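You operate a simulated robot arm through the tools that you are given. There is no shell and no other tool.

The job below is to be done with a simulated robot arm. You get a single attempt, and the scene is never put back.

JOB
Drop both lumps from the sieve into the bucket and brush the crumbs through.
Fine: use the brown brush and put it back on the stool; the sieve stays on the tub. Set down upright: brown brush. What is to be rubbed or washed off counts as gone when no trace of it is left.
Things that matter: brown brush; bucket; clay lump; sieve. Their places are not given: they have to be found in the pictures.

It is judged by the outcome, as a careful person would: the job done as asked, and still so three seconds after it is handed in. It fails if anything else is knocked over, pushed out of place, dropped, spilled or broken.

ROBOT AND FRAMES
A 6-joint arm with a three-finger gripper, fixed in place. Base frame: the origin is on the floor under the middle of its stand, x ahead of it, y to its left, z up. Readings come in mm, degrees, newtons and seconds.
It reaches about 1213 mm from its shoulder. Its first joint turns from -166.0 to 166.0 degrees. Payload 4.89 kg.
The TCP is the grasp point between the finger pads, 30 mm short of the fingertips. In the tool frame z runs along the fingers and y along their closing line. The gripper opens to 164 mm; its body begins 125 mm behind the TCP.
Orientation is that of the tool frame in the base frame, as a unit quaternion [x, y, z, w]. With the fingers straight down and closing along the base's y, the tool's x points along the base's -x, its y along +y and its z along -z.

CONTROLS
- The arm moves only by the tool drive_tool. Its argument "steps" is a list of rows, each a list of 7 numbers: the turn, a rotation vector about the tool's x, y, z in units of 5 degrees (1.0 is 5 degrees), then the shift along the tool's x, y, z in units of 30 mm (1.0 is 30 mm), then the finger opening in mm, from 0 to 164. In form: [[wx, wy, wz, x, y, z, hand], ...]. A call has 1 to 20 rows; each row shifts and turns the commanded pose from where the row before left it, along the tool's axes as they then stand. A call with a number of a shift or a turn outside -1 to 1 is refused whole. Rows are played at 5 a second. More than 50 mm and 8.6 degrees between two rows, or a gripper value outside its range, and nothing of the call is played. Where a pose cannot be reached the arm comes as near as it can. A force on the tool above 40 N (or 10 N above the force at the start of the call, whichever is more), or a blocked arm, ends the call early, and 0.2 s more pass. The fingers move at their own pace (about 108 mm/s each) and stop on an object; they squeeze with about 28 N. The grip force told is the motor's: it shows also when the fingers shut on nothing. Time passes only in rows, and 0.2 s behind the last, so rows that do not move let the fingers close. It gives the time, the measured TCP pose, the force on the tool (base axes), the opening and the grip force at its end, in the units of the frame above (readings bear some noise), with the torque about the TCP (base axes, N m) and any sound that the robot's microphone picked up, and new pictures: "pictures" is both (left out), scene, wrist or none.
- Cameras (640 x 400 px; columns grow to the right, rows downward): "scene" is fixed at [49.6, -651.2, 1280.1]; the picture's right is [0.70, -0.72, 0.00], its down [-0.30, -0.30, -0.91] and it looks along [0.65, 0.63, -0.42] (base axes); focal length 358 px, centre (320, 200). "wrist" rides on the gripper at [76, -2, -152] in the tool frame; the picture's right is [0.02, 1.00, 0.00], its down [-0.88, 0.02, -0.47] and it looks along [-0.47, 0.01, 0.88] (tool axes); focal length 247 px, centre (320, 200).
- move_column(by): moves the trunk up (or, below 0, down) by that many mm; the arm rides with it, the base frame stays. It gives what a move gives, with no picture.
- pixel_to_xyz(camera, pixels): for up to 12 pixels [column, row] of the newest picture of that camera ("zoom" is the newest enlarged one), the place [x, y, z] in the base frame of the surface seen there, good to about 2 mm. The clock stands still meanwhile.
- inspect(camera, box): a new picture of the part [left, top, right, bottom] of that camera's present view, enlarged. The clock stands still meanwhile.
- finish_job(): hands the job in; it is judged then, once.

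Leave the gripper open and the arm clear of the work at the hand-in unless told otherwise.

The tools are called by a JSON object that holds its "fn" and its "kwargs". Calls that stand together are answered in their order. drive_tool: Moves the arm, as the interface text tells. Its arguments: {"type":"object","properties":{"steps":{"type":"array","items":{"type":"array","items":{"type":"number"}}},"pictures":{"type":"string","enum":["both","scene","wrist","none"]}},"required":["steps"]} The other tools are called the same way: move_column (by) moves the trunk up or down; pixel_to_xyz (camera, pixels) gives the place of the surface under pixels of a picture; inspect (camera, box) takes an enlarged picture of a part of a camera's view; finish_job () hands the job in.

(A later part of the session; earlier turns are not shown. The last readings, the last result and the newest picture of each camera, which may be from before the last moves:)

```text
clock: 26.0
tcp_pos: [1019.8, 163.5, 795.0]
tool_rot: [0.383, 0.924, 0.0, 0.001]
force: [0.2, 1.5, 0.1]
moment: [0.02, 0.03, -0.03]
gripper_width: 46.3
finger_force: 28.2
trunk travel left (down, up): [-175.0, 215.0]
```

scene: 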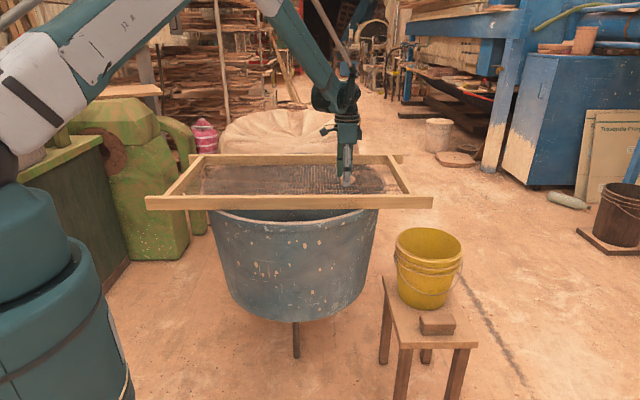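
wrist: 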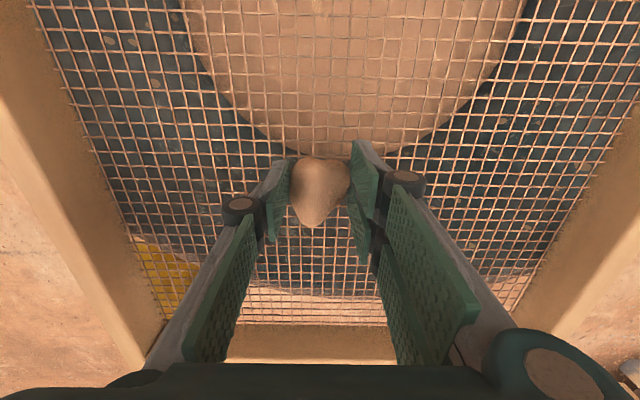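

The fingers hold the lump at 46 mm with 28 N. I lift slowly at first to z≈915 and check.

{"fn": "drive_tool", "kwargs": {"steps": [[0, 0, 0, 0, 0, -0.3, 30], [0, 0, 0, 0, 0, -0.7, 30], [0, 0, 0, 0, 0, -1, 30], [0, 0, 0, 0, 0, -1, 30], [0, 0, 0, 0, 0, -1, 30], [0, 0, 0, 0, 0, 0, 30]], "pictures": "wrist"}}

```text
clock: 27.4
tcp_pos: [1019.5, 164.5, 914.6]
tool_rot: [0.383, 0.924, 0.0, 0.0]
force: [-0.9, 0.8, -0.2]
moment: [-0.02, -0.02, -0.02]
gripper_width: 46.4
finger_force: 28.2
trunk travel left (down, up): [-175.0, 215.0]
```

wrist: 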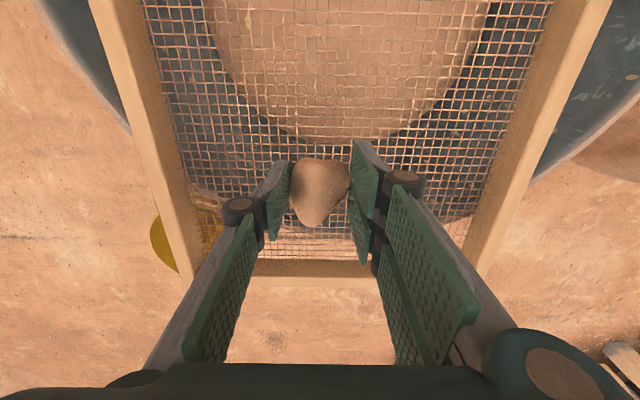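

The lump is held well. I carry it over the rail at this height to the place above the bucket, about (1008,-229).

{"fn": "drive_tool", "kwargs": {"steps": [[0, 0, 0, -0.45, -0.477, 0, 30], [0, 0, 0, -0.9, -0.955, 0, 30], [0, 0, 0, -0.9, -0.955, 0, 30], [0, 0, 0, -0.9, -0.955, 0, 30], [0, 0, 0, -0.9, -0.955, 0, 30], [0, 0, 0, -0.9, -0.955, 0, 30], [0, 0, 0, -0.9, -0.955, 0, 30], [0, 0, 0, -0.9, -0.955, 0, 30], [0, 0, 0, -0.9, -0.955, 0, 30], [0, 0, 0, -0.9, -0.955, 0, 30], [0, 0, 0, -0.45, -0.477, 0, 30], [0, 0, 0, 0, 0, 0, 30], [0, 0, 0, 0, 0, 0, 30]]}}

```text
clock: 30.2
tcp_pos: [1009.4, -229.7, 914.9]
tool_rot: [0.383, 0.924, 0.0, 0.0]
force: [-0.7, -0.3, -0.4]
moment: [0.06, -0.02, 0.0]
gripper_width: 46.3
finger_force: 28.6
trunk travel left (down, up): [-175.0, 215.0]
```

scene: 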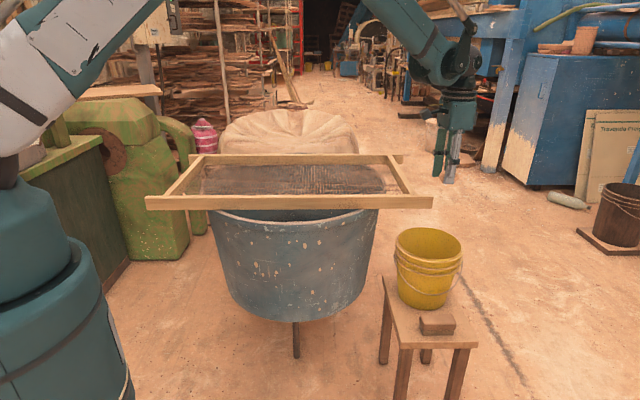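
wrist: 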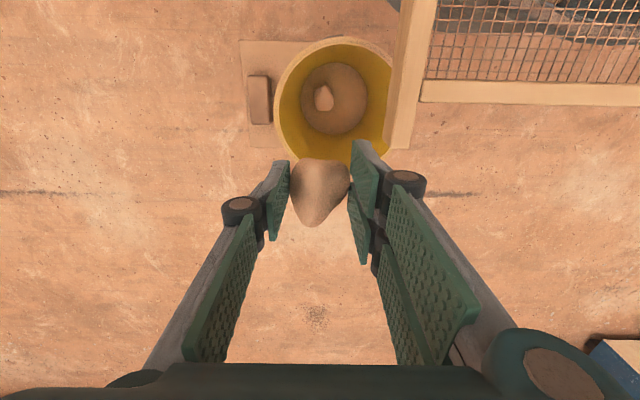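

Over the bucket again with the same clearance from the rail. I lower to z≈691 as before, then open to 78 mm.

{"fn": "drive_tool", "kwargs": {"steps": [[0, 0, 0, 0, 0, 0.5, 30], [0, 0, 0, 0, 0, 0.9, 30], [0, 0, 0, 0, 0, 0.9, 30], [0, 0, 0, 0, 0, 0.9, 30], [0, 0, 0, 0, 0, 0.9, 30], [0, 0, 0, 0, 0, 0.9, 30], [0, 0, 0, 0, 0, 0.9, 30], [0, 0, 0, 0, 0, 0.9, 30], [0, 0, 0, 0, 0, 0.65, 30], [0, 0, 0, 0, 0, 0, 30], [0, 0, 0, 0, 0, 0, 30], [0, 0, 0, 0, 0, 0, 78], [0, 0, 0, 0, 0, 0, 78], [0, 0, 0, 0, 0, 0, 78], [0, 0, 0, 0, 0, 0, 78], [0, 0, 0, 0, 0, 0, 78]]}}

```text
clock: 33.6
tcp_pos: [1009.9, -232.3, 690.5]
tool_rot: [0.383, 0.924, 0.0, 0.002]
force: [0.1, -0.1, -0.5]
moment: [0.01, -0.01, 0.02]
gripper_width: 77.9
finger_force: 0.1
trunk travel left (down, up): [-175.0, 215.0]
```

scene: 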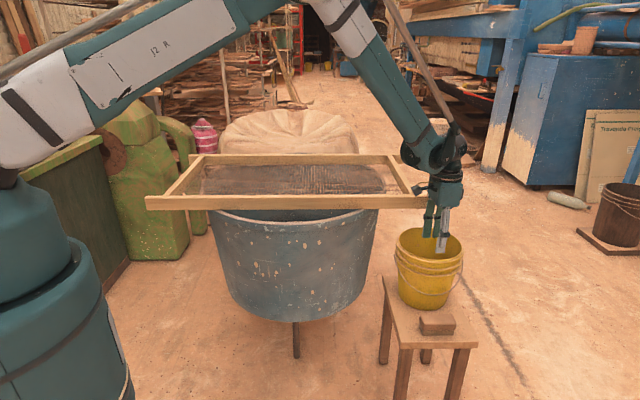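
wrist: 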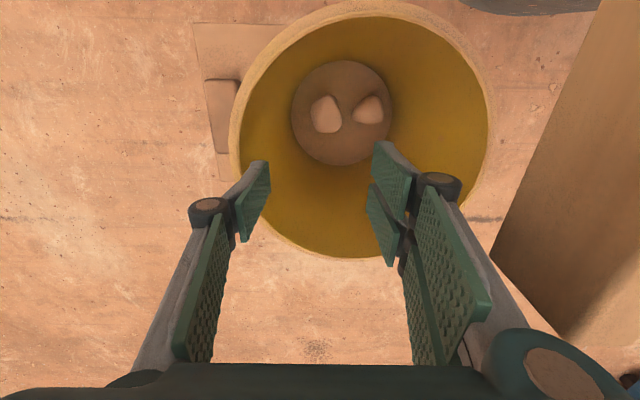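

Both lumps lie on the bucket's floor, at (326,113) and (368,110). Next is the brush; it stands close to the bucket, so I need to know how wide the gripper body is to plan the approach. I enlarge the gripper in the scene picture and measure parts of it.

{"fn": "inspect", "kwargs": {"camera": "scene", "box": [385, 120, 485, 260]}}

{"fn": "pixel_to_xyz", "kwargs": {"camera": "wrist", "pixels": [[400, 180], [385, 230], [380, 150], [375, 260], [450, 270], [430, 330], [255, 190], [245, 240], [200, 300], [560, 370], [300, 385], [130, 375]]}}

{"fn": "pixel_to_xyz", "kwargs": {"camera": "scene", "pixels": [[425, 185], [462, 185], [440, 175], [440, 200], [428, 215], [445, 215], [443, 240], [455, 170], [420, 190], [440, 190], [460, 200], [430, 200]]}}

```text
2.86 times, centred on (435, 190) of scene
```

zoom: 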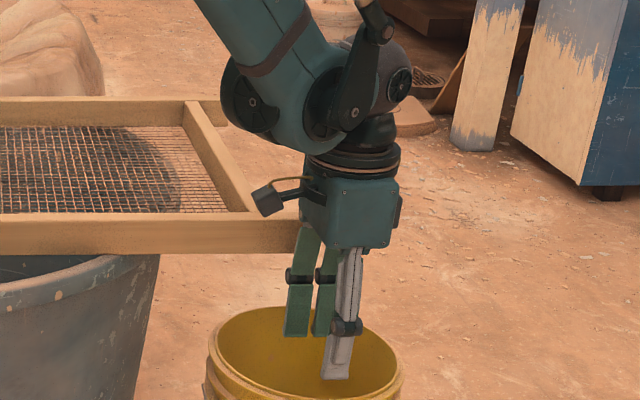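

```text
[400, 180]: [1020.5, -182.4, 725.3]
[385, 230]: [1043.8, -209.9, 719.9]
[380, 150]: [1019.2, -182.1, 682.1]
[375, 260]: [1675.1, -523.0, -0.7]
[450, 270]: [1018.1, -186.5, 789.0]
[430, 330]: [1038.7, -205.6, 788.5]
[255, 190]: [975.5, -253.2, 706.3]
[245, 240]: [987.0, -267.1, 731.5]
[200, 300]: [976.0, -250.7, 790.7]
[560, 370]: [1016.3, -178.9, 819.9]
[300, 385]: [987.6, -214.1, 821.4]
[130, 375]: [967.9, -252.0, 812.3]
```

```text
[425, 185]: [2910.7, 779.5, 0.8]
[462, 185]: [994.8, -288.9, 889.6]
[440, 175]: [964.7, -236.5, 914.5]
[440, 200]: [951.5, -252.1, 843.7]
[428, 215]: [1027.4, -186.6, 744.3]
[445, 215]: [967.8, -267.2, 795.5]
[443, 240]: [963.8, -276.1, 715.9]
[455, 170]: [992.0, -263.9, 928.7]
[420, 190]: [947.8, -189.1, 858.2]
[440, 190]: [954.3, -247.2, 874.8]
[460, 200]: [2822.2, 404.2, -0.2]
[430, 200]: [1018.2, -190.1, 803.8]
```

The gripper body is about ±53 mm wide along the closing line and ±35 mm the other way. Now I check the wrist joint housings and the bucket's bail wire near the brush, so I enlarge and measure those.

{"fn": "pixel_to_xyz", "kwargs": {"camera": "scene", "pixels": [[410, 152], [406, 160], [420, 150], [435, 165], [461, 148], [455, 130], [430, 130], [440, 150]]}}

{"fn": "inspect", "kwargs": {"camera": "scene", "box": [390, 225, 480, 345]}}

```text
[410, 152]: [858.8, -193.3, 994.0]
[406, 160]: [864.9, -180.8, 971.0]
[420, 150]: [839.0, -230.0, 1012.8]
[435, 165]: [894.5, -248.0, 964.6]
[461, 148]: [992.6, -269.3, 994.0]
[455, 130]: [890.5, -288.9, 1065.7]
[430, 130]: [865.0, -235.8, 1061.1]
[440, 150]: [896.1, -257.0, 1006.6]
```

```text
3.33 times, centred on (435, 285) of scene
```

zoom: 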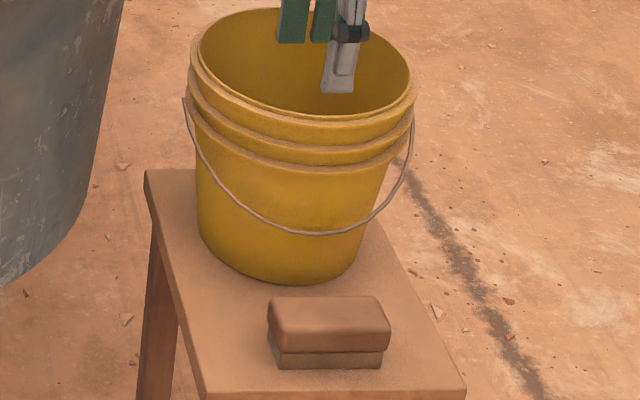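

The bail hangs on the brush side of the bucket with its lowest point near zoom (325,233). I measure it and the brush's edges.

{"fn": "pixel_to_xyz", "kwargs": {"camera": "zoom", "pixels": [[325, 234], [300, 232], [355, 227], [260, 215], [390, 195], [300, 270], [275, 304], [375, 303], [384, 328], [280, 330], [330, 315], [330, 380]]}}

{"fn": "pixel_to_xyz", "kwargs": {"camera": "zoom", "pixels": [[282, 347], [380, 347], [282, 363], [378, 363], [270, 335], [330, 340], [330, 352], [330, 360], [200, 200], [420, 380], [210, 385], [330, 366]]}}

```text
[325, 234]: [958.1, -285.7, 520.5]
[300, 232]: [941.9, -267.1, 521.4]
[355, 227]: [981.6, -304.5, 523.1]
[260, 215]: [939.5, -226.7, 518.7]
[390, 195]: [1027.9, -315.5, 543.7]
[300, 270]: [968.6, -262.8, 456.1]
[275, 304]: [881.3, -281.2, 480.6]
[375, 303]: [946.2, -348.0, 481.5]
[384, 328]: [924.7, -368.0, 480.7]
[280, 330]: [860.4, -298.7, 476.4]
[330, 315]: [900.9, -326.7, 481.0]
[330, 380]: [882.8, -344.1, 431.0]
```

```text
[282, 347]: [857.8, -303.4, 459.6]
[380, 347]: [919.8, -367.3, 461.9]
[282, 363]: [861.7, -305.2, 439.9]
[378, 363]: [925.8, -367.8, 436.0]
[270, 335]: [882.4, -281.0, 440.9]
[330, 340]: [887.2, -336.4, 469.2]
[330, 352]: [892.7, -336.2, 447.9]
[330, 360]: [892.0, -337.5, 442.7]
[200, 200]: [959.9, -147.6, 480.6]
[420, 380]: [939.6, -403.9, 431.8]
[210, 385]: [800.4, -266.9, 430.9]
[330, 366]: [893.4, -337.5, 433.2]
```

The bail wire is at n≈476, z≈520; the brush spans n≈389–434, s≈819–914, wood from z≈453 to 482, bristles below. Closing across its short side would put the fingers only some 10 mm from the wire, so I will grip its two ends instead (closing along its length), with the camera side away from the bucket. I rise to z≈840 and turn the tool 90° the other way.

{"fn": "drive_tool", "kwargs": {"steps": [[0, 0, 0, 0, 0, -1, 78], [0, 0, 0, 0, 0, -1, 78], [0, 0, 0, 0, 0, -1, 78], [0, 0, 0, 0, 0, -1, 78], [0, 0, 0, 0, 0, -1, 78], [0, 0, -1, 0, 0, 0, 100], [0, 0, -1, 0, 0, 0, 100], [0, 0, -1, 0, 0, 0, 120], [0, 0, -1, 0, 0, 0, 120], [0, 0, -1, 0, 0, 0, 120], [0, 0, -1, 0, 0, 0, 120], [0, 0, -1, 0, 0, 0, 120], [0, 0, -1, 0, 0, 0, 120], [0, 0, -1, 0, 0, 0, 120], [0, 0, -1, 0, 0, 0, 120], [0, 0, -1, 0, 0, 0, 120], [0, 0, -1, 0, 0, 0, 120], [0, 0, -1, 0, 0, 0, 120], [0, 0, -1, 0, 0, 0, 120], [0, 0, -1, 0, 0, 0, 120]]}}

```text
clock: 37.8
tcp_pos: [1010.2, -229.4, 842.0]
tool_rot: [-0.259, 0.966, 0.0, 0.001]
force: [0.3, 0.1, 0.0]
moment: [-0.01, 0.02, 0.0]
gripper_width: 120.0
finger_force: 0.0
trunk travel left (down, up): [-175.0, 215.0]
```

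scene: 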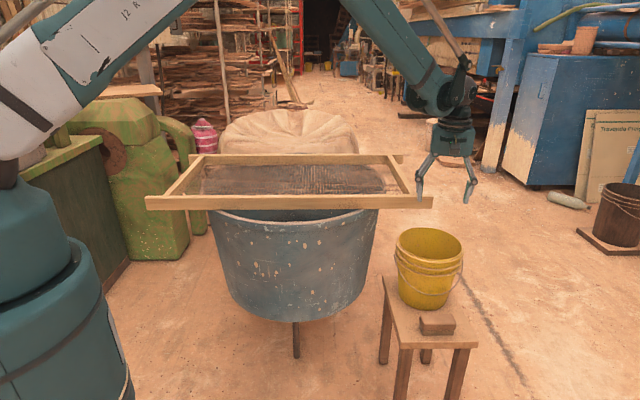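
wrist: 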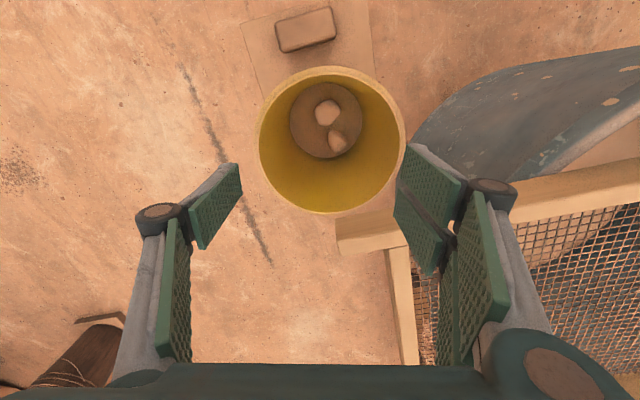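

The turn stands at 75°; the brush shows at (305,30). I finish the turn (15°) and move 140 mm toward the brush, staying at z≈840.

{"fn": "drive_tool", "kwargs": {"steps": [[0, 0, -1, 0, 0, 0, 120], [0, 0, -1, 0, 0, 0, 120], [0, 0, -1, 0, 0, 0, 120], [0, 0, 0, 0.78, 0.058, 0, 120], [0, 0, 0, 0.78, 0.058, 0, 120], [0, 0, 0, 0.78, 0.058, 0, 120], [0, 0, 0, 0.78, 0.058, 0, 120], [0, 0, 0, 0.78, 0.058, 0, 120], [0, 0, 0, 0.78, 0.058, 0, 120], [0, 0, 0, 0, 0, 0, 120]]}}

```text
clock: 40.0
tcp_pos: [902.9, -322.7, 841.6]
tool_rot: [-0.382, 0.924, 0.0, 0.0]
force: [0.5, -0.4, -0.5]
moment: [0.01, -0.01, -0.01]
gripper_width: 120.3
finger_force: 0.1
trunk travel left (down, up): [-175.0, 215.0]
```

scene: 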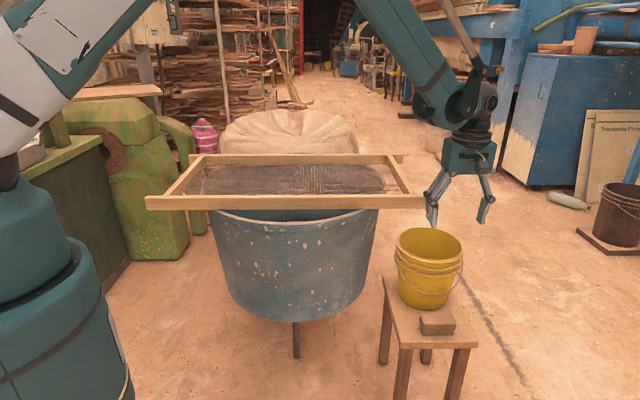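
wrist: 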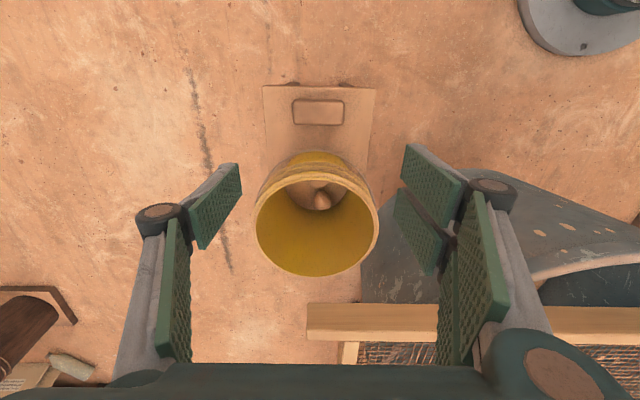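

The brush lies square to the fingers at (318,112). I enlarge and measure its edges for an exact grasp.

{"fn": "inspect", "kwargs": {"camera": "wrist", "box": [278, 85, 358, 135]}}

{"fn": "pixel_to_xyz", "kwargs": {"camera": "zoom", "pixels": [[120, 180], [530, 180], [130, 130], [520, 130], [325, 125], [325, 290], [325, 200], [125, 250], [520, 250], [325, 310], [60, 200], [580, 200]]}}

```text
8.00 times, centred on (318, 110) of wrist
```

zoom: 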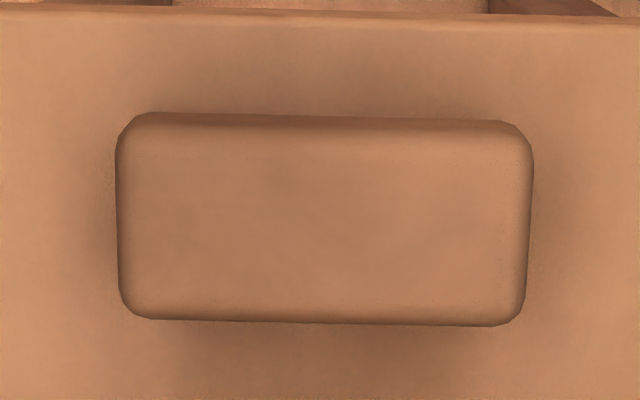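

```text
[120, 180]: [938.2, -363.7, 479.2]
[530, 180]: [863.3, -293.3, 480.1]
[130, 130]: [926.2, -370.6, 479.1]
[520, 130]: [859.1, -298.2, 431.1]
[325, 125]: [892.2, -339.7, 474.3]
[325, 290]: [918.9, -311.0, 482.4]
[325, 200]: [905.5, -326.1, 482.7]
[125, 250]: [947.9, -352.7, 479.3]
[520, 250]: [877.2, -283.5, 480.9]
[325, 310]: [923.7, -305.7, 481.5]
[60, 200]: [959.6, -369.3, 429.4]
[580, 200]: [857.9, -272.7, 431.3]
```

The brush is about 103 mm long and 47 mm wide, centre about (907,-322). I make the small correction and come down to z≈560 with the fingers at 130 mm, then look again.

{"fn": "drive_tool", "kwargs": {"steps": [[0, 0, 0, -0.117, -0.087, 0, 130], [0, 0, 0, 0, 0, 0.94, 130], [0, 0, 0, 0, 0, 0.94, 130], [0, 0, 0, 0, 0, 0.94, 130], [0, 0, 0, 0, 0, 0.94, 130], [0, 0, 0, 0, 0, 0.94, 130], [0, 0, 0, 0, 0, 0.94, 130], [0, 0, 0, 0, 0, 0.94, 130], [0, 0, 0, 0, 0, 0.94, 130], [0, 0, 0, 0, 0, 0.94, 130], [0, 0, 0, 0, 0, 0.94, 130], [0, 0, 0, 0, 0, 0, 130]]}}

```text
clock: 42.6
tcp_pos: [908.1, -322.5, 557.1]
tool_rot: [-0.383, 0.924, -0.001, 0.0]
force: [0.9, -0.3, 0.6]
moment: [0.02, -0.04, 0.0]
gripper_width: 129.8
finger_force: 0.1
trunk travel left (down, up): [-175.0, 215.0]
```

scene: 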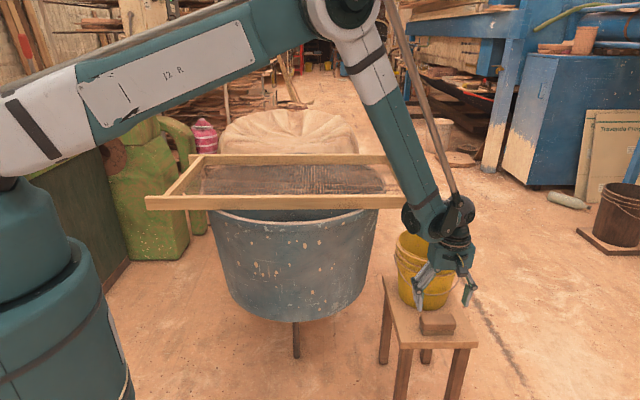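
wrist: 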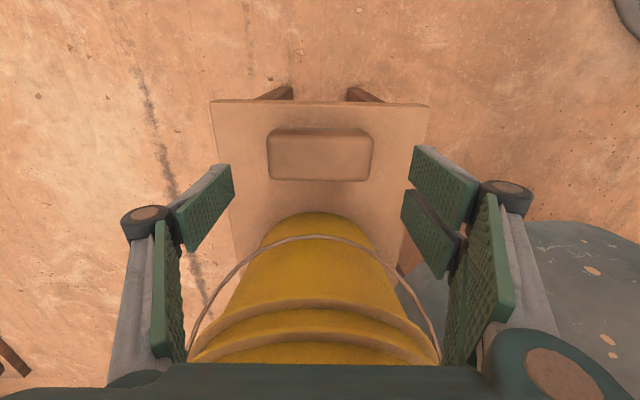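

The brush is square between the open fingers, and the bail wire and bucket stay clear below the palm. I lower the remaining 80 mm to z≈477 in smaller steps.

{"fn": "drive_tool", "kwargs": {"steps": [[0, 0, 0, 0, 0, 0.8, 130], [0, 0, 0, 0, 0, 0.8, 130], [0, 0, 0, 0, 0, 0.6, 130], [0, 0, 0, 0, 0, 0.47, 130], [0, 0, 0, 0, 0, 0, 130]]}}

```text
clock: 43.8
tcp_pos: [906.7, -321.5, 477.8]
tool_rot: [-0.383, 0.924, 0.0, -0.001]
force: [-1.3, -0.6, -0.8]
moment: [-0.04, -0.01, 0.0]
gripper_width: 130.1
finger_force: 0.1
trunk travel left (down, up): [-175.0, 215.0]
```

scene: 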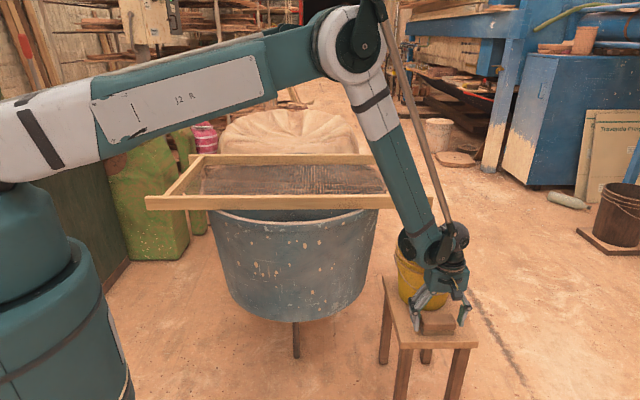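
wrist: 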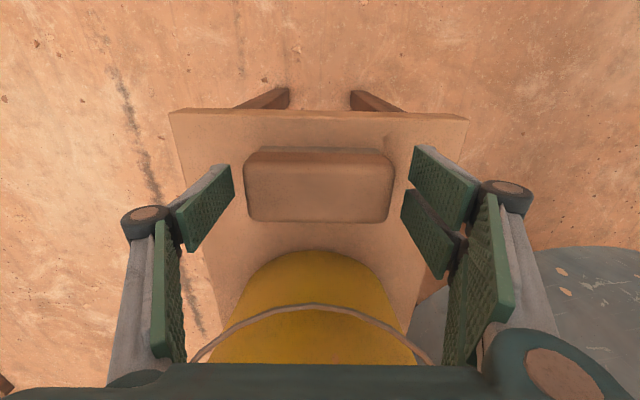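

Hand centred on the brush (TCP 906.7,-321.5, z 477.8), tips about 17 mm above the stool top. I close the fingers on the brush's ends.

{"fn": "drive_tool", "kwargs": {"steps": [[0, 0, 0, 0, 0, 0, 112], [0, 0, 0, 0, 0, 0, 104], [0, 0, 0, 0, 0, 0, 85], [0, 0, 0, 0, 0, 0, 85], [0, 0, 0, 0, 0, 0, 85], [0, 0, 0, 0, 0, 0, 85]]}}

```text
clock: 45.2
tcp_pos: [906.8, -322.3, 479.0]
tool_rot: [-0.382, 0.924, 0.001, 0.0]
force: [-0.2, 0.3, 0.4]
moment: [0.05, 0.05, 0.01]
gripper_width: 103.3
finger_force: 27.7
trunk travel left (down, up): [-175.0, 215.0]
```

scene: 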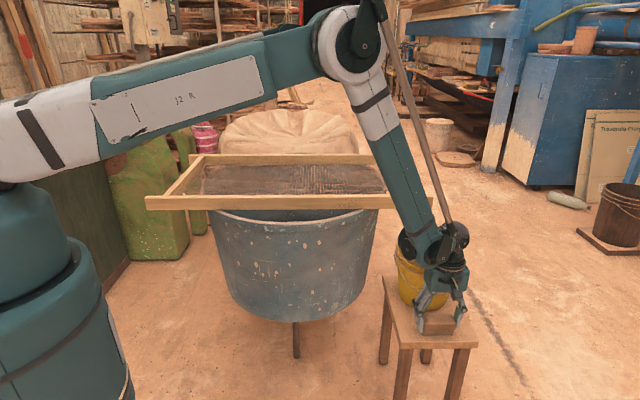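
wrist: 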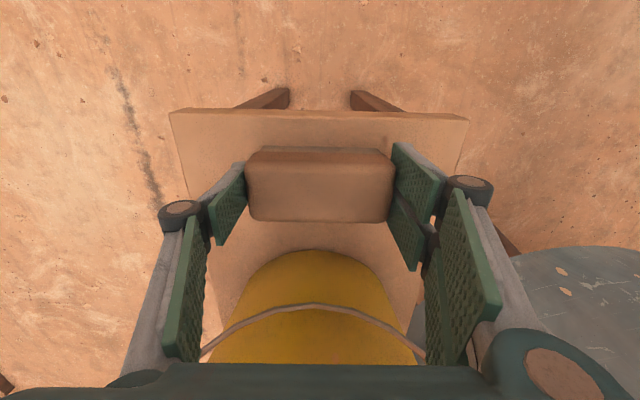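

The fingers hold the brush at 103 mm, 28 N. I lift it slowly 36 mm and look whether it hangs level.

{"fn": "drive_tool", "kwargs": {"steps": [[0, 0, 0, 0, 0, -0.2, 85], [0, 0, 0, 0, 0, -0.4, 85], [0, 0, 0, 0, 0, -0.6, 85], [0, 0, 0, 0, 0, 0, 85]]}}

{"fn": "inspect", "kwargs": {"camera": "scene", "box": [390, 240, 490, 345]}}

```text
clock: 46.2
tcp_pos: [908.2, -323.2, 516.2]
tool_rot: [-0.381, 0.924, 0.0, 0.0]
force: [-0.3, 0.3, -0.9]
moment: [0.0, 0.02, -0.02]
gripper_width: 103.3
finger_force: 28.2
trunk travel left (down, up): [-175.0, 215.0]
```

scene: 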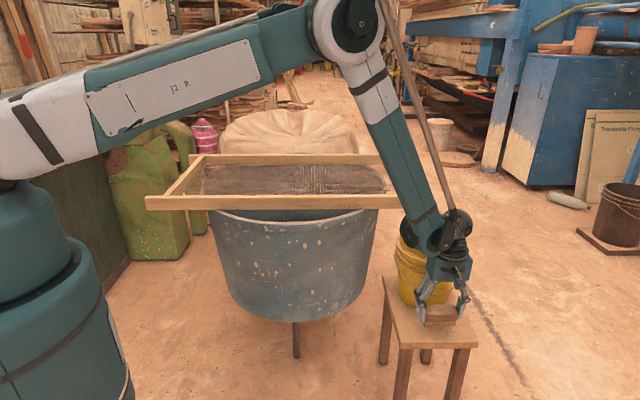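
wrist: 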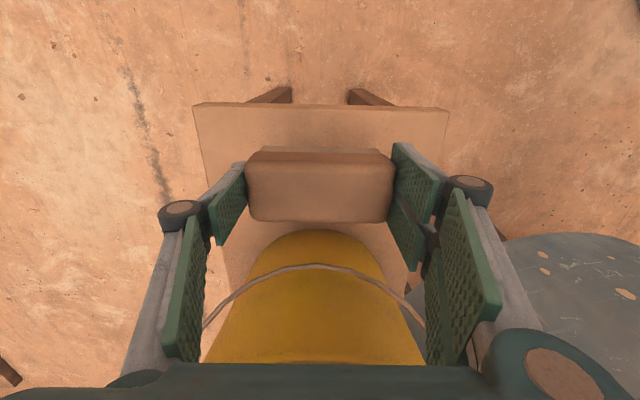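

```text
3.81 times, centred on (440, 292) of scene
```

zoom: 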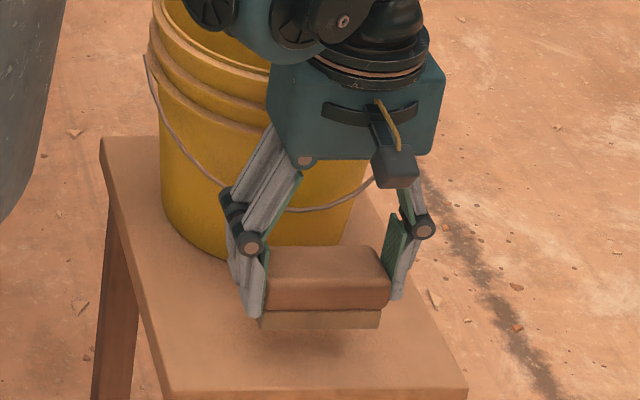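

The brush hangs level and upright. Bristle bottom is about 48 mm below the TCP. I rise straight to z≈900, well over the rail.

{"fn": "drive_tool", "kwargs": {"steps": [[0, 0, 0, 0, 0, -0.985, 85], [0, 0, 0, 0, 0, -0.985, 85], [0, 0, 0, 0, 0, -0.985, 85], [0, 0, 0, 0, 0, -0.985, 85], [0, 0, 0, 0, 0, -0.985, 85], [0, 0, 0, 0, 0, -0.985, 85], [0, 0, 0, 0, 0, -0.985, 85], [0, 0, 0, 0, 0, -0.985, 85], [0, 0, 0, 0, 0, -0.985, 85], [0, 0, 0, 0, 0, -0.985, 85], [0, 0, 0, 0, 0, -0.985, 85], [0, 0, 0, 0, 0, -0.985, 85], [0, 0, 0, 0, 0, -0.985, 85], [0, 0, 0, 0, 0, 0, 85]], "pictures": "none"}}

```text
clock: 49.2
tcp_pos: [906.8, -319.8, 901.3]
tool_rot: [-0.382, 0.924, 0.0, 0.0]
force: [-0.7, 0.6, -0.4]
moment: [-0.02, -0.02, 0.0]
gripper_width: 103.2
finger_force: 28.7
trunk travel left (down, up): [-175.0, 215.0]
```

Risen to z≈901 with the brush held. Now I carry it over the near rail toward the crumb patch (to s≈480, n≈745).

{"fn": "drive_tool", "kwargs": {"steps": [[0, 0, 0, -0.393, 0.46, 0, 85], [0, 0, 0, -0.786, 0.921, 0, 85], [0, 0, 0, -0.786, 0.921, 0, 85], [0, 0, 0, -0.786, 0.921, 0, 85], [0, 0, 0, -0.786, 0.921, 0, 85], [0, 0, 0, -0.786, 0.921, 0, 85], [0, 0, 0, -0.786, 0.921, 0, 85], [0, 0, 0, -0.786, 0.921, 0, 85], [0, 0, 0, -0.786, 0.921, 0, 85], [0, 0, 0, -0.786, 0.921, 0, 85], [0, 0, 0, -0.786, 0.921, 0, 85], [0, 0, 0, -0.786, 0.921, 0, 85], [0, 0, 0, -0.786, 0.921, 0, 85], [0, 0, 0, -0.786, 0.921, 0, 85], [0, 0, 0, -0.393, 0.46, 0, 85], [0, 0, 0, 0, 0, 0, 85], [0, 0, 0, 0, 0, 0, 85]]}}

```text
clock: 52.8
tcp_pos: [867.5, 184.4, 900.0]
tool_rot: [-0.383, 0.924, 0.001, 0.0]
force: [0.0, -0.4, -1.6]
moment: [-0.01, 0.02, -0.02]
gripper_width: 103.3
finger_force: 27.8
trunk travel left (down, up): [-175.0, 215.0]
```

scene: 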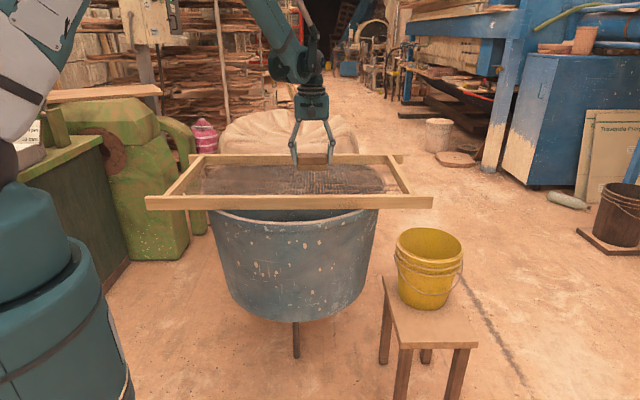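
wrist: 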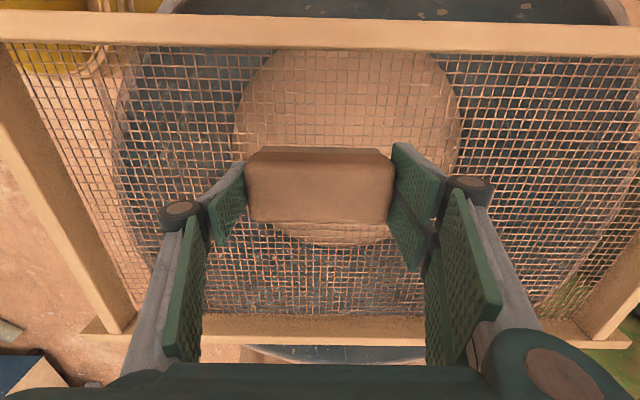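

The brush is over the sieve inside the rails. I enlarge the wrist view and the scene view to see the crumbs around the brush.

{"fn": "inspect", "kwargs": {"camera": "wrist", "box": [210, 60, 420, 310]}}

{"fn": "inspect", "kwargs": {"camera": "scene", "box": [255, 150, 355, 216]}}

```text
1.60 times, centred on (315, 185) of wrist
```

zoom: 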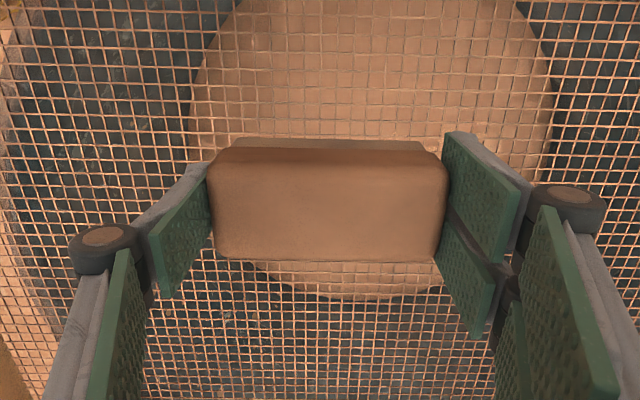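

```text
6.06 times, centred on (305, 183) of scene
```

zoom: 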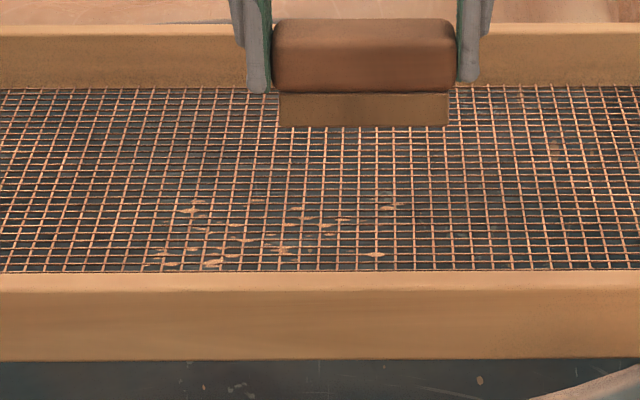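

Crumbs are visible in the scene zoom between (150,198) and (405,268), on the near half of the mesh. I lower the brush to about z 810 (bristles a few mm above the mesh) before feeling for contact.

{"fn": "drive_tool", "kwargs": {"steps": [[0, 0, 0, 0, 0, 0.9, 85], [0, 0, 0, 0, 0, 0.9, 85], [0, 0, 0, 0, 0, 0.9, 85], [0, 0, 0, 0, 0, 0.3, 85], [0, 0, 0, 0, 0, 0, 85], [0, 0, 0, 0, 0, 0, 85]]}}

```text
clock: 54.2
tcp_pos: [867.6, 185.8, 808.0]
tool_rot: [-0.383, 0.924, 0.0, 0.0]
force: [0.0, -0.5, -1.5]
moment: [-0.02, 0.05, -0.01]
gripper_width: 103.4
finger_force: 28.3
trunk travel left (down, up): [-175.0, 215.0]
```

scene: 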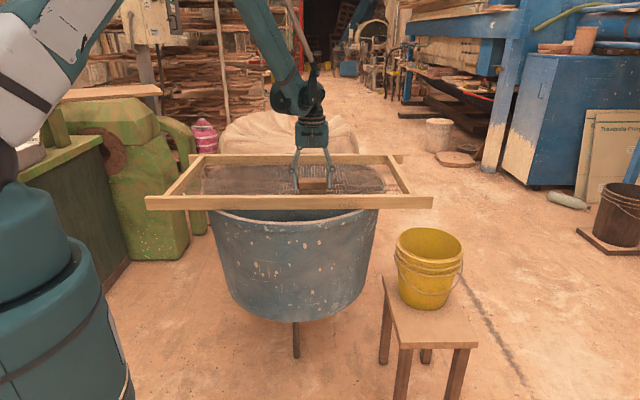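
wrist: 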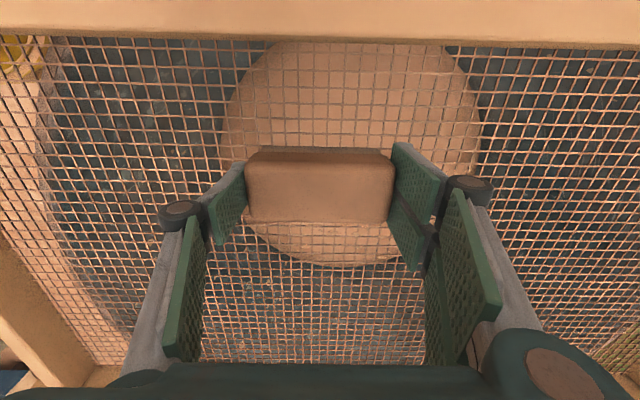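

At z≈808 with no contact yet. I feel downward in 1.5 mm steps.

{"fn": "drive_tool", "kwargs": {"steps": [[0, 0, 0, 0, 0, 0.05, 85], [0, 0, 0, 0, 0, 0.05, 85], [0, 0, 0, 0, 0, 0.05, 85], [0, 0, 0, 0, 0, 0, 85]], "pictures": "none"}}

{"fn": "inspect", "kwargs": {"camera": "scene", "box": [265, 150, 365, 212]}}

```text
clock: 55.2
tcp_pos: [867.7, 185.3, 805.4]
tool_rot: [-0.383, 0.924, 0.001, 0.0]
force: [1.8, 4.2, 11.3]
moment: [0.17, -0.07, 0.04]
gripper_width: 103.6
finger_force: 27.4
trunk travel left (down, up): [-175.0, 215.0]
```

```text
6.40 times, centred on (315, 181) of scene
```

zoom: 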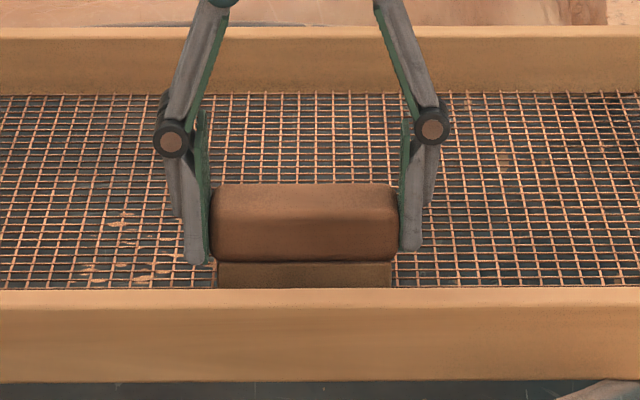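

Contact: 11 N upward at z≈805. I ease off by 0.6 mm and make the first stroke along the sieve (toward smaller s, tool +y) by 113 mm, watching the forces.

{"fn": "drive_tool", "kwargs": {"steps": [[0, 0, 0, 0, 0.2, -0.02, 85], [0, 0, 0, 0, 0.5, 0, 85], [0, 0, 0, 0, 0.5, 0, 85], [0, 0, 0, 0, 0.5, 0, 85], [0, 0, 0, 0, 0.5, 0, 85], [0, 0, 0, 0, 0.5, 0, 85], [0, 0, 0, 0, 0.5, 0, 85], [0, 0, 0, 0, 0.5, 0, 85], [0, 0, 0, 0, 0, 0, 85]]}}

{"fn": "inspect", "kwargs": {"camera": "scene", "box": [250, 150, 350, 212]}}

```text
clock: 57.2
tcp_pos: [787.7, 262.4, 806.6]
tool_rot: [-0.383, 0.924, 0.0, 0.0]
force: [1.1, -0.6, -1.2]
moment: [0.01, 0.0, -0.02]
gripper_width: 103.8
finger_force: 28.8
trunk travel left (down, up): [-175.0, 215.0]
```

scene: 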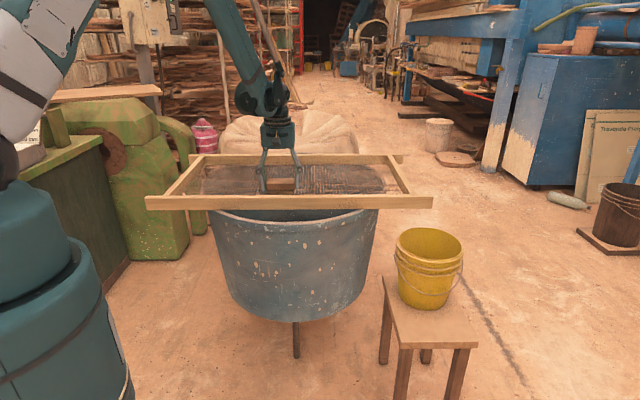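
wrist: 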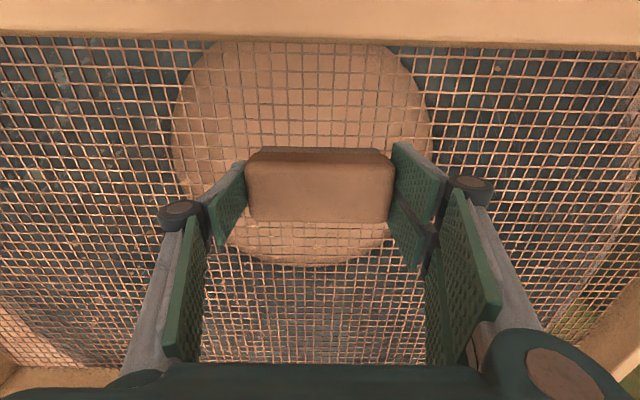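

```text
6.40 times, centred on (300, 181) of scene
```

zoom: 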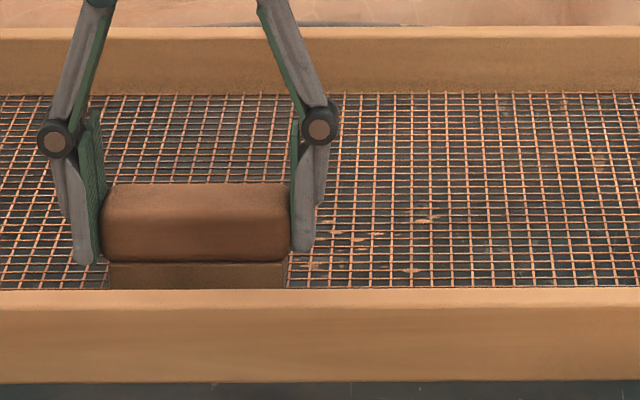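

The force fell to about zero, so contact was lost along the stroke; crumbs remain at zoom (320–440, 205–270). I press 1.8 mm deeper here and read the force.

{"fn": "drive_tool", "kwargs": {"steps": [[0, 0, 0, 0, 0, 0.03, 85], [0, 0, 0, 0, 0, 0.03, 85], [0, 0, 0, 0, 0, 0, 85]], "pictures": "none"}}

```text
clock: 58.0
tcp_pos: [788.3, 263.1, 805.4]
tool_rot: [-0.383, 0.924, 0.001, 0.0]
force: [-0.8, -1.0, 20.4]
moment: [0.03, 0.14, 0.02]
gripper_width: 103.6
finger_force: 28.1
trunk travel left (down, up): [-175.0, 215.0]
```

20 N now: contact is stiff (about 10 N per mm). I ease 0.45 mm to about 14 N and stroke back the other way (s increasing) by 120 mm.

{"fn": "drive_tool", "kwargs": {"steps": [[0, 0, 0, 0, 0, -0.015, 85], [0, 0, 0, 0, -0.4, 0, 85], [0, 0, 0, 0, -0.4, 0, 85], [0, 0, 0, 0, -0.4, 0, 85], [0, 0, 0, 0, -0.4, 0, 85], [0, 0, 0, 0, -0.4, 0, 85]], "pictures": "none"}}

{"fn": "drive_tool", "kwargs": {"steps": [[0, 0, 0, 0, -0.4, 0, 85], [0, 0, 0, 0, -0.4, 0, 85], [0, 0, 0, 0, -0.4, 0, 85], [0, 0, 0, 0, -0.4, 0, 85], [0, 0, 0, 0, -0.4, 0, 85]]}}

{"fn": "inspect", "kwargs": {"camera": "scene", "box": [250, 150, 350, 212]}}

```text
clock: 59.4
tcp_pos: [831.2, 221.8, 805.0]
tool_rot: [-0.383, 0.924, 0.0, 0.001]
force: [-3.7, 1.4, 8.4]
moment: [0.23, 0.29, 0.04]
gripper_width: 103.4
finger_force: 27.9
trunk travel left (down, up): [-175.0, 215.0]
```

```text
clock: 60.6
tcp_pos: [873.0, 177.7, 805.9]
tool_rot: [-0.384, 0.923, 0.0, 0.0]
force: [-6.0, 6.8, 24.8]
moment: [0.39, 0.33, -0.02]
gripper_width: 103.8
finger_force: 27.9
trunk travel left (down, up): [-175.0, 215.0]
```

scene: 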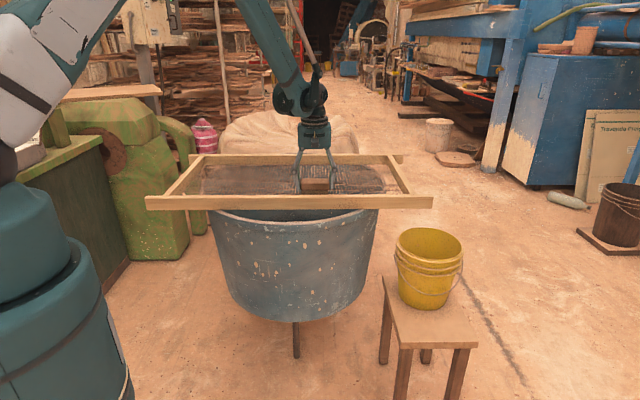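
wrist: 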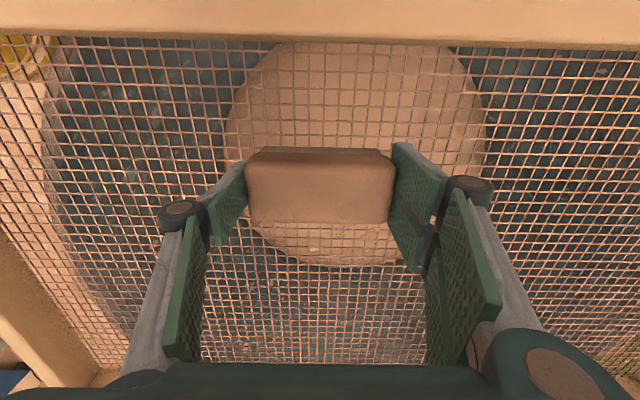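

```text
6.40 times, centred on (300, 181) of scene
```

zoom: 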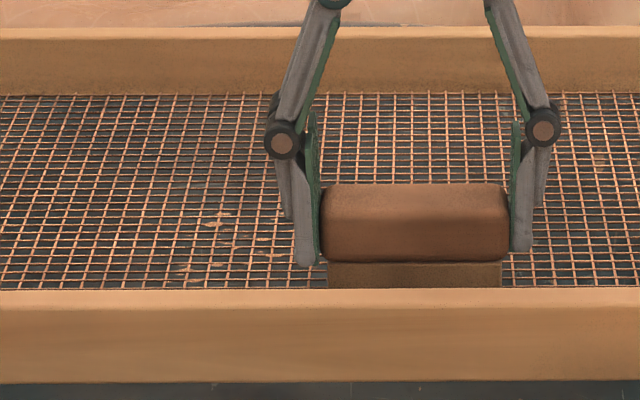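

The drag at 25 N press is about 9 N; the sieve stays in place (frame corners unmoved at (432,203)). I ease 0.6 mm, shift 30 mm toward +n and stroke back, then shift 28 mm more and stroke again.

{"fn": "drive_tool", "kwargs": {"steps": [[0, 0, 0, -0.5, 0, -0.025, 85], [0, 0, 0, -0.5, 0, 0, 85], [0, 0, 0, 0, 0.5, 0, 85], [0, 0, 0, 0, 0.5, 0, 85], [0, 0, 0, 0, 0.5, 0, 85], [0, 0, 0, 0, 0.5, 0, 85]], "pictures": "none"}}

{"fn": "drive_tool", "kwargs": {"steps": [[0, 0, 0, 0, 0.5, 0, 85], [0, 0, 0, 0, 0.5, 0, 85], [0, 0, 0, 0, 0.5, 0, 85], [0, 0, 0, 0, 0.5, 0, 85], [0, 0, 0, 0, 0, 0, 85]]}}

{"fn": "inspect", "kwargs": {"camera": "scene", "box": [250, 150, 350, 212]}}

```text
clock: 62.0
tcp_pos: [853.0, 241.6, 805.3]
tool_rot: [-0.383, 0.924, 0.0, 0.0]
force: [-0.1, 0.1, 0.5]
moment: [0.05, -0.06, 0.0]
gripper_width: 103.4
finger_force: 27.7
trunk travel left (down, up): [-175.0, 215.0]
```

```text
clock: 63.2
tcp_pos: [809.1, 285.3, 804.6]
tool_rot: [-0.383, 0.924, 0.0, 0.0]
force: [0.1, 0.4, -1.8]
moment: [0.0, -0.03, 0.0]
gripper_width: 103.6
finger_force: 28.3
trunk travel left (down, up): [-175.0, 215.0]
```

scene: 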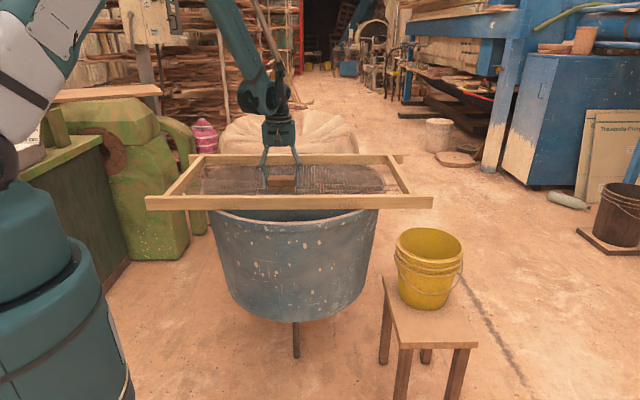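
wrist: 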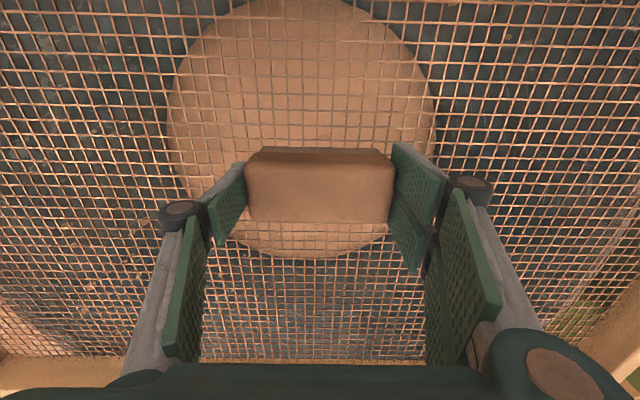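

```text
6.40 times, centred on (300, 181) of scene
```

zoom: 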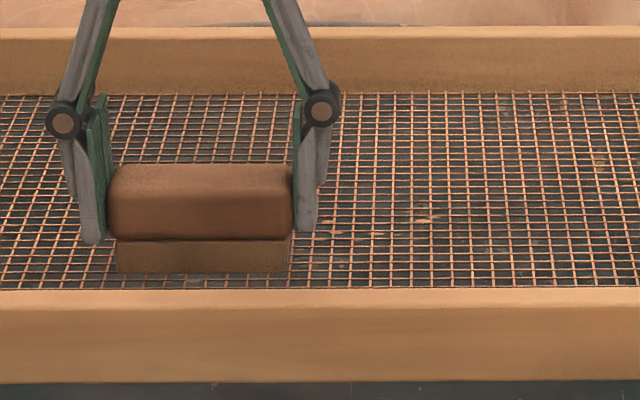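

Lane 1 looks clean; force here is zero, so the contact is lost again (perhaps the brush was pushed up a little in the grip by the 25 N). I will keep the press near 8–10 N, with shorter strokes and frequent readings. I lower 0.9 mm and read.

{"fn": "drive_tool", "kwargs": {"steps": [[0, 0, 0, 0, 0, 0.03, 85], [0, 0, 0, 0, 0, 0, 85]], "pictures": "none"}}

```text
clock: 63.8
tcp_pos: [809.1, 284.4, 805.3]
tool_rot: [-0.382, 0.924, 0.001, 0.0]
force: [-1.7, 0.3, 3.2]
moment: [-0.06, -0.1, -0.03]
gripper_width: 103.6
finger_force: 28.1
trunk travel left (down, up): [-175.0, 215.0]
```

3 N now. I lower 0.5 mm more and stroke with s increasing, 60 mm.

{"fn": "drive_tool", "kwargs": {"steps": [[0, 0, 0, 0, 0, 0.017, 85], [0, 0, 0, 0, -0.4, 0, 85], [0, 0, 0, 0, -0.4, 0, 85], [0, 0, 0, 0, -0.4, 0, 85], [0, 0, 0, 0, -0.4, 0, 85], [0, 0, 0, 0, -0.4, 0, 85]], "pictures": "none"}}

```text
clock: 65.2
tcp_pos: [851.3, 241.2, 804.5]
tool_rot: [-0.383, 0.924, 0.0, 0.0]
force: [-3.4, 3.4, 15.0]
moment: [0.4, 0.32, -0.02]
gripper_width: 103.5
finger_force: 27.7
trunk travel left (down, up): [-175.0, 215.0]
```

15 N here. I ease 0.4 mm and finish this lane.

{"fn": "drive_tool", "kwargs": {"steps": [[0, 0, 0, 0, -0.4, -0.013, 85], [0, 0, 0, 0, -0.4, 0, 85], [0, 0, 0, 0, -0.4, 0, 85], [0, 0, 0, 0, -0.4, 0, 85], [0, 0, 0, 0, -0.4, 0, 85]], "pictures": "none"}}

{"fn": "inspect", "kwargs": {"camera": "scene", "box": [250, 150, 350, 212]}}

```text
clock: 66.4
tcp_pos: [895.7, 199.2, 805.3]
tool_rot: [-0.382, 0.924, 0.0, 0.0]
force: [-0.8, -0.2, -0.3]
moment: [-0.04, -0.03, 0.01]
gripper_width: 103.7
finger_force: 28.4
trunk travel left (down, up): [-175.0, 215.0]
```

```text
6.40 times, centred on (300, 181) of scene
```

zoom: 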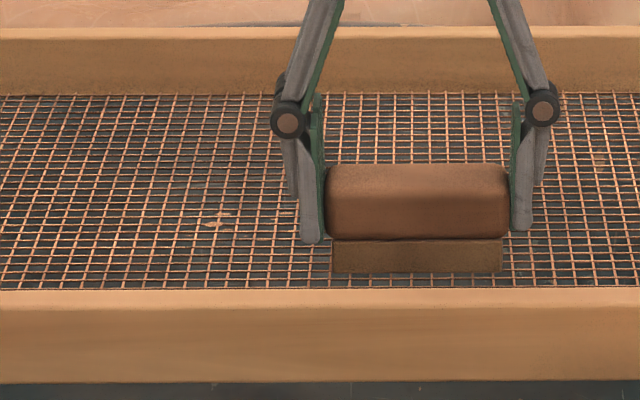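

Most crumbs are gone; a few remain at zoom (205–290, 210–228) and possibly behind the brush. I shift 30 mm to the next lane (n≈804) and feel for contact.

{"fn": "drive_tool", "kwargs": {"steps": [[0, 0, 0, -0.5, 0, 0, 85], [0, 0, 0, -0.5, 0, 0, 85], [0, 0, 0, 0, 0, 0.02, 85], [0, 0, 0, 0, 0, 0.02, 85], [0, 0, 0, 0, 0, 0, 85]], "pictures": "none"}}

```text
clock: 67.6
tcp_pos: [916.9, 220.4, 804.8]
tool_rot: [-0.383, 0.924, 0.001, 0.0]
force: [4.6, -7.0, 18.0]
moment: [-0.13, 0.09, 0.02]
gripper_width: 103.3
finger_force: 27.5
trunk travel left (down, up): [-175.0, 215.0]
```

18 N here. I ease 0.3 mm and stroke with s decreasing, 60 mm.

{"fn": "drive_tool", "kwargs": {"steps": [[0, 0, 0, 0, 0.4, -0.01, 85], [0, 0, 0, 0, 0.4, 0, 85], [0, 0, 0, 0, 0.4, 0, 85], [0, 0, 0, 0, 0.4, 0, 85], [0, 0, 0, 0, 0.4, 0, 85]], "pictures": "none"}}

```text
clock: 68.8
tcp_pos: [872.4, 262.8, 803.4]
tool_rot: [-0.384, 0.923, -0.001, 0.0]
force: [4.5, -3.0, 18.3]
moment: [-0.15, -0.27, 0.05]
gripper_width: 103.6
finger_force: 28.1
trunk travel left (down, up): [-175.0, 215.0]
```

The press holds at 18 N. I ease another 0.15 mm and continue 72 mm.

{"fn": "drive_tool", "kwargs": {"steps": [[0, 0, 0, 0, 0.4, -0.005, 85], [0, 0, 0, 0, 0.4, 0, 85], [0, 0, 0, 0, 0.4, 0, 85], [0, 0, 0, 0, 0.4, 0, 85], [0, 0, 0, 0, 0.4, 0, 85], [0, 0, 0, 0, 0.4, 0, 85]]}}

{"fn": "inspect", "kwargs": {"camera": "scene", "box": [250, 150, 350, 212]}}

```text
clock: 70.2
tcp_pos: [821.3, 313.9, 804.1]
tool_rot: [-0.382, 0.924, 0.0, 0.0]
force: [3.2, -3.2, 16.7]
moment: [-0.32, -0.34, -0.04]
gripper_width: 103.3
finger_force: 27.7
trunk travel left (down, up): [-175.0, 215.0]
```

scene: 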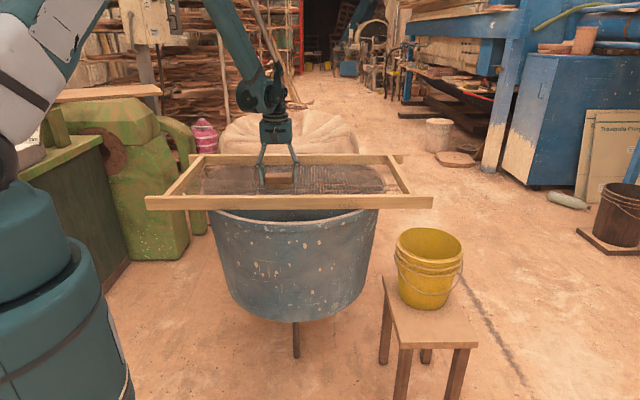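
wrist: 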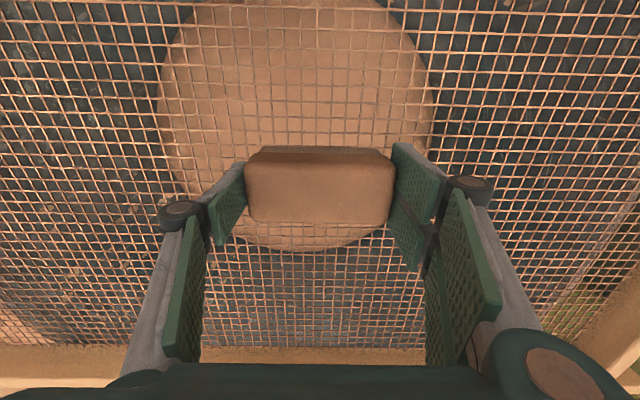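

```text
6.40 times, centred on (300, 181) of scene
```

zoom: 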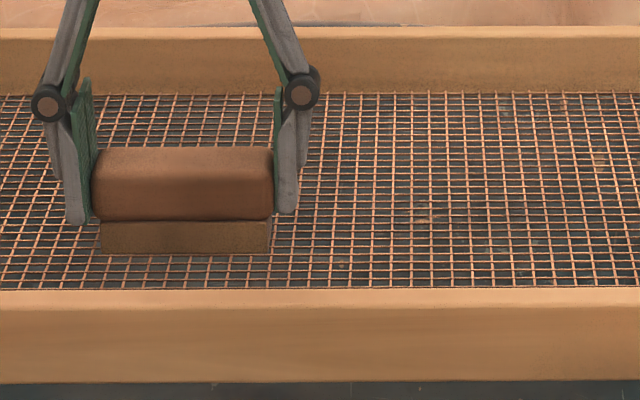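

Now nearly clean; a faint trace at zoom (425,212). Next lane: shift 30 mm to n≈833, then stroke with s increasing.

{"fn": "drive_tool", "kwargs": {"steps": [[0, 0, 0, -0.5, 0, -0.01, 85], [0, 0, 0, -0.5, 0, 0, 85], [0, 0, 0, 0, -0.4, 0, 85], [0, 0, 0, 0, -0.4, 0, 85]], "pictures": "none"}}

```text
clock: 71.2
tcp_pos: [861.3, 317.9, 804.6]
tool_rot: [-0.383, 0.924, 0.0, 0.0]
force: [-1.9, 3.1, 9.2]
moment: [0.27, 0.24, -0.01]
gripper_width: 103.5
finger_force: 27.3
trunk travel left (down, up): [-175.0, 215.0]
```

9 N press. I continue the stroke 60 mm.

{"fn": "drive_tool", "kwargs": {"steps": [[0, 0, 0, 0, -0.4, 0, 85], [0, 0, 0, 0, -0.4, 0, 85], [0, 0, 0, 0, -0.4, 0, 85], [0, 0, 0, 0, -0.4, 0, 85], [0, 0, 0, 0, -0.4, 0, 85]], "pictures": "none"}}

```text
clock: 72.4
tcp_pos: [903.4, 276.3, 805.1]
tool_rot: [-0.384, 0.924, 0.0, 0.0]
force: [-2.6, 1.1, 7.3]
moment: [0.25, 0.21, 0.03]
gripper_width: 103.2
finger_force: 27.7
trunk travel left (down, up): [-175.0, 215.0]
```

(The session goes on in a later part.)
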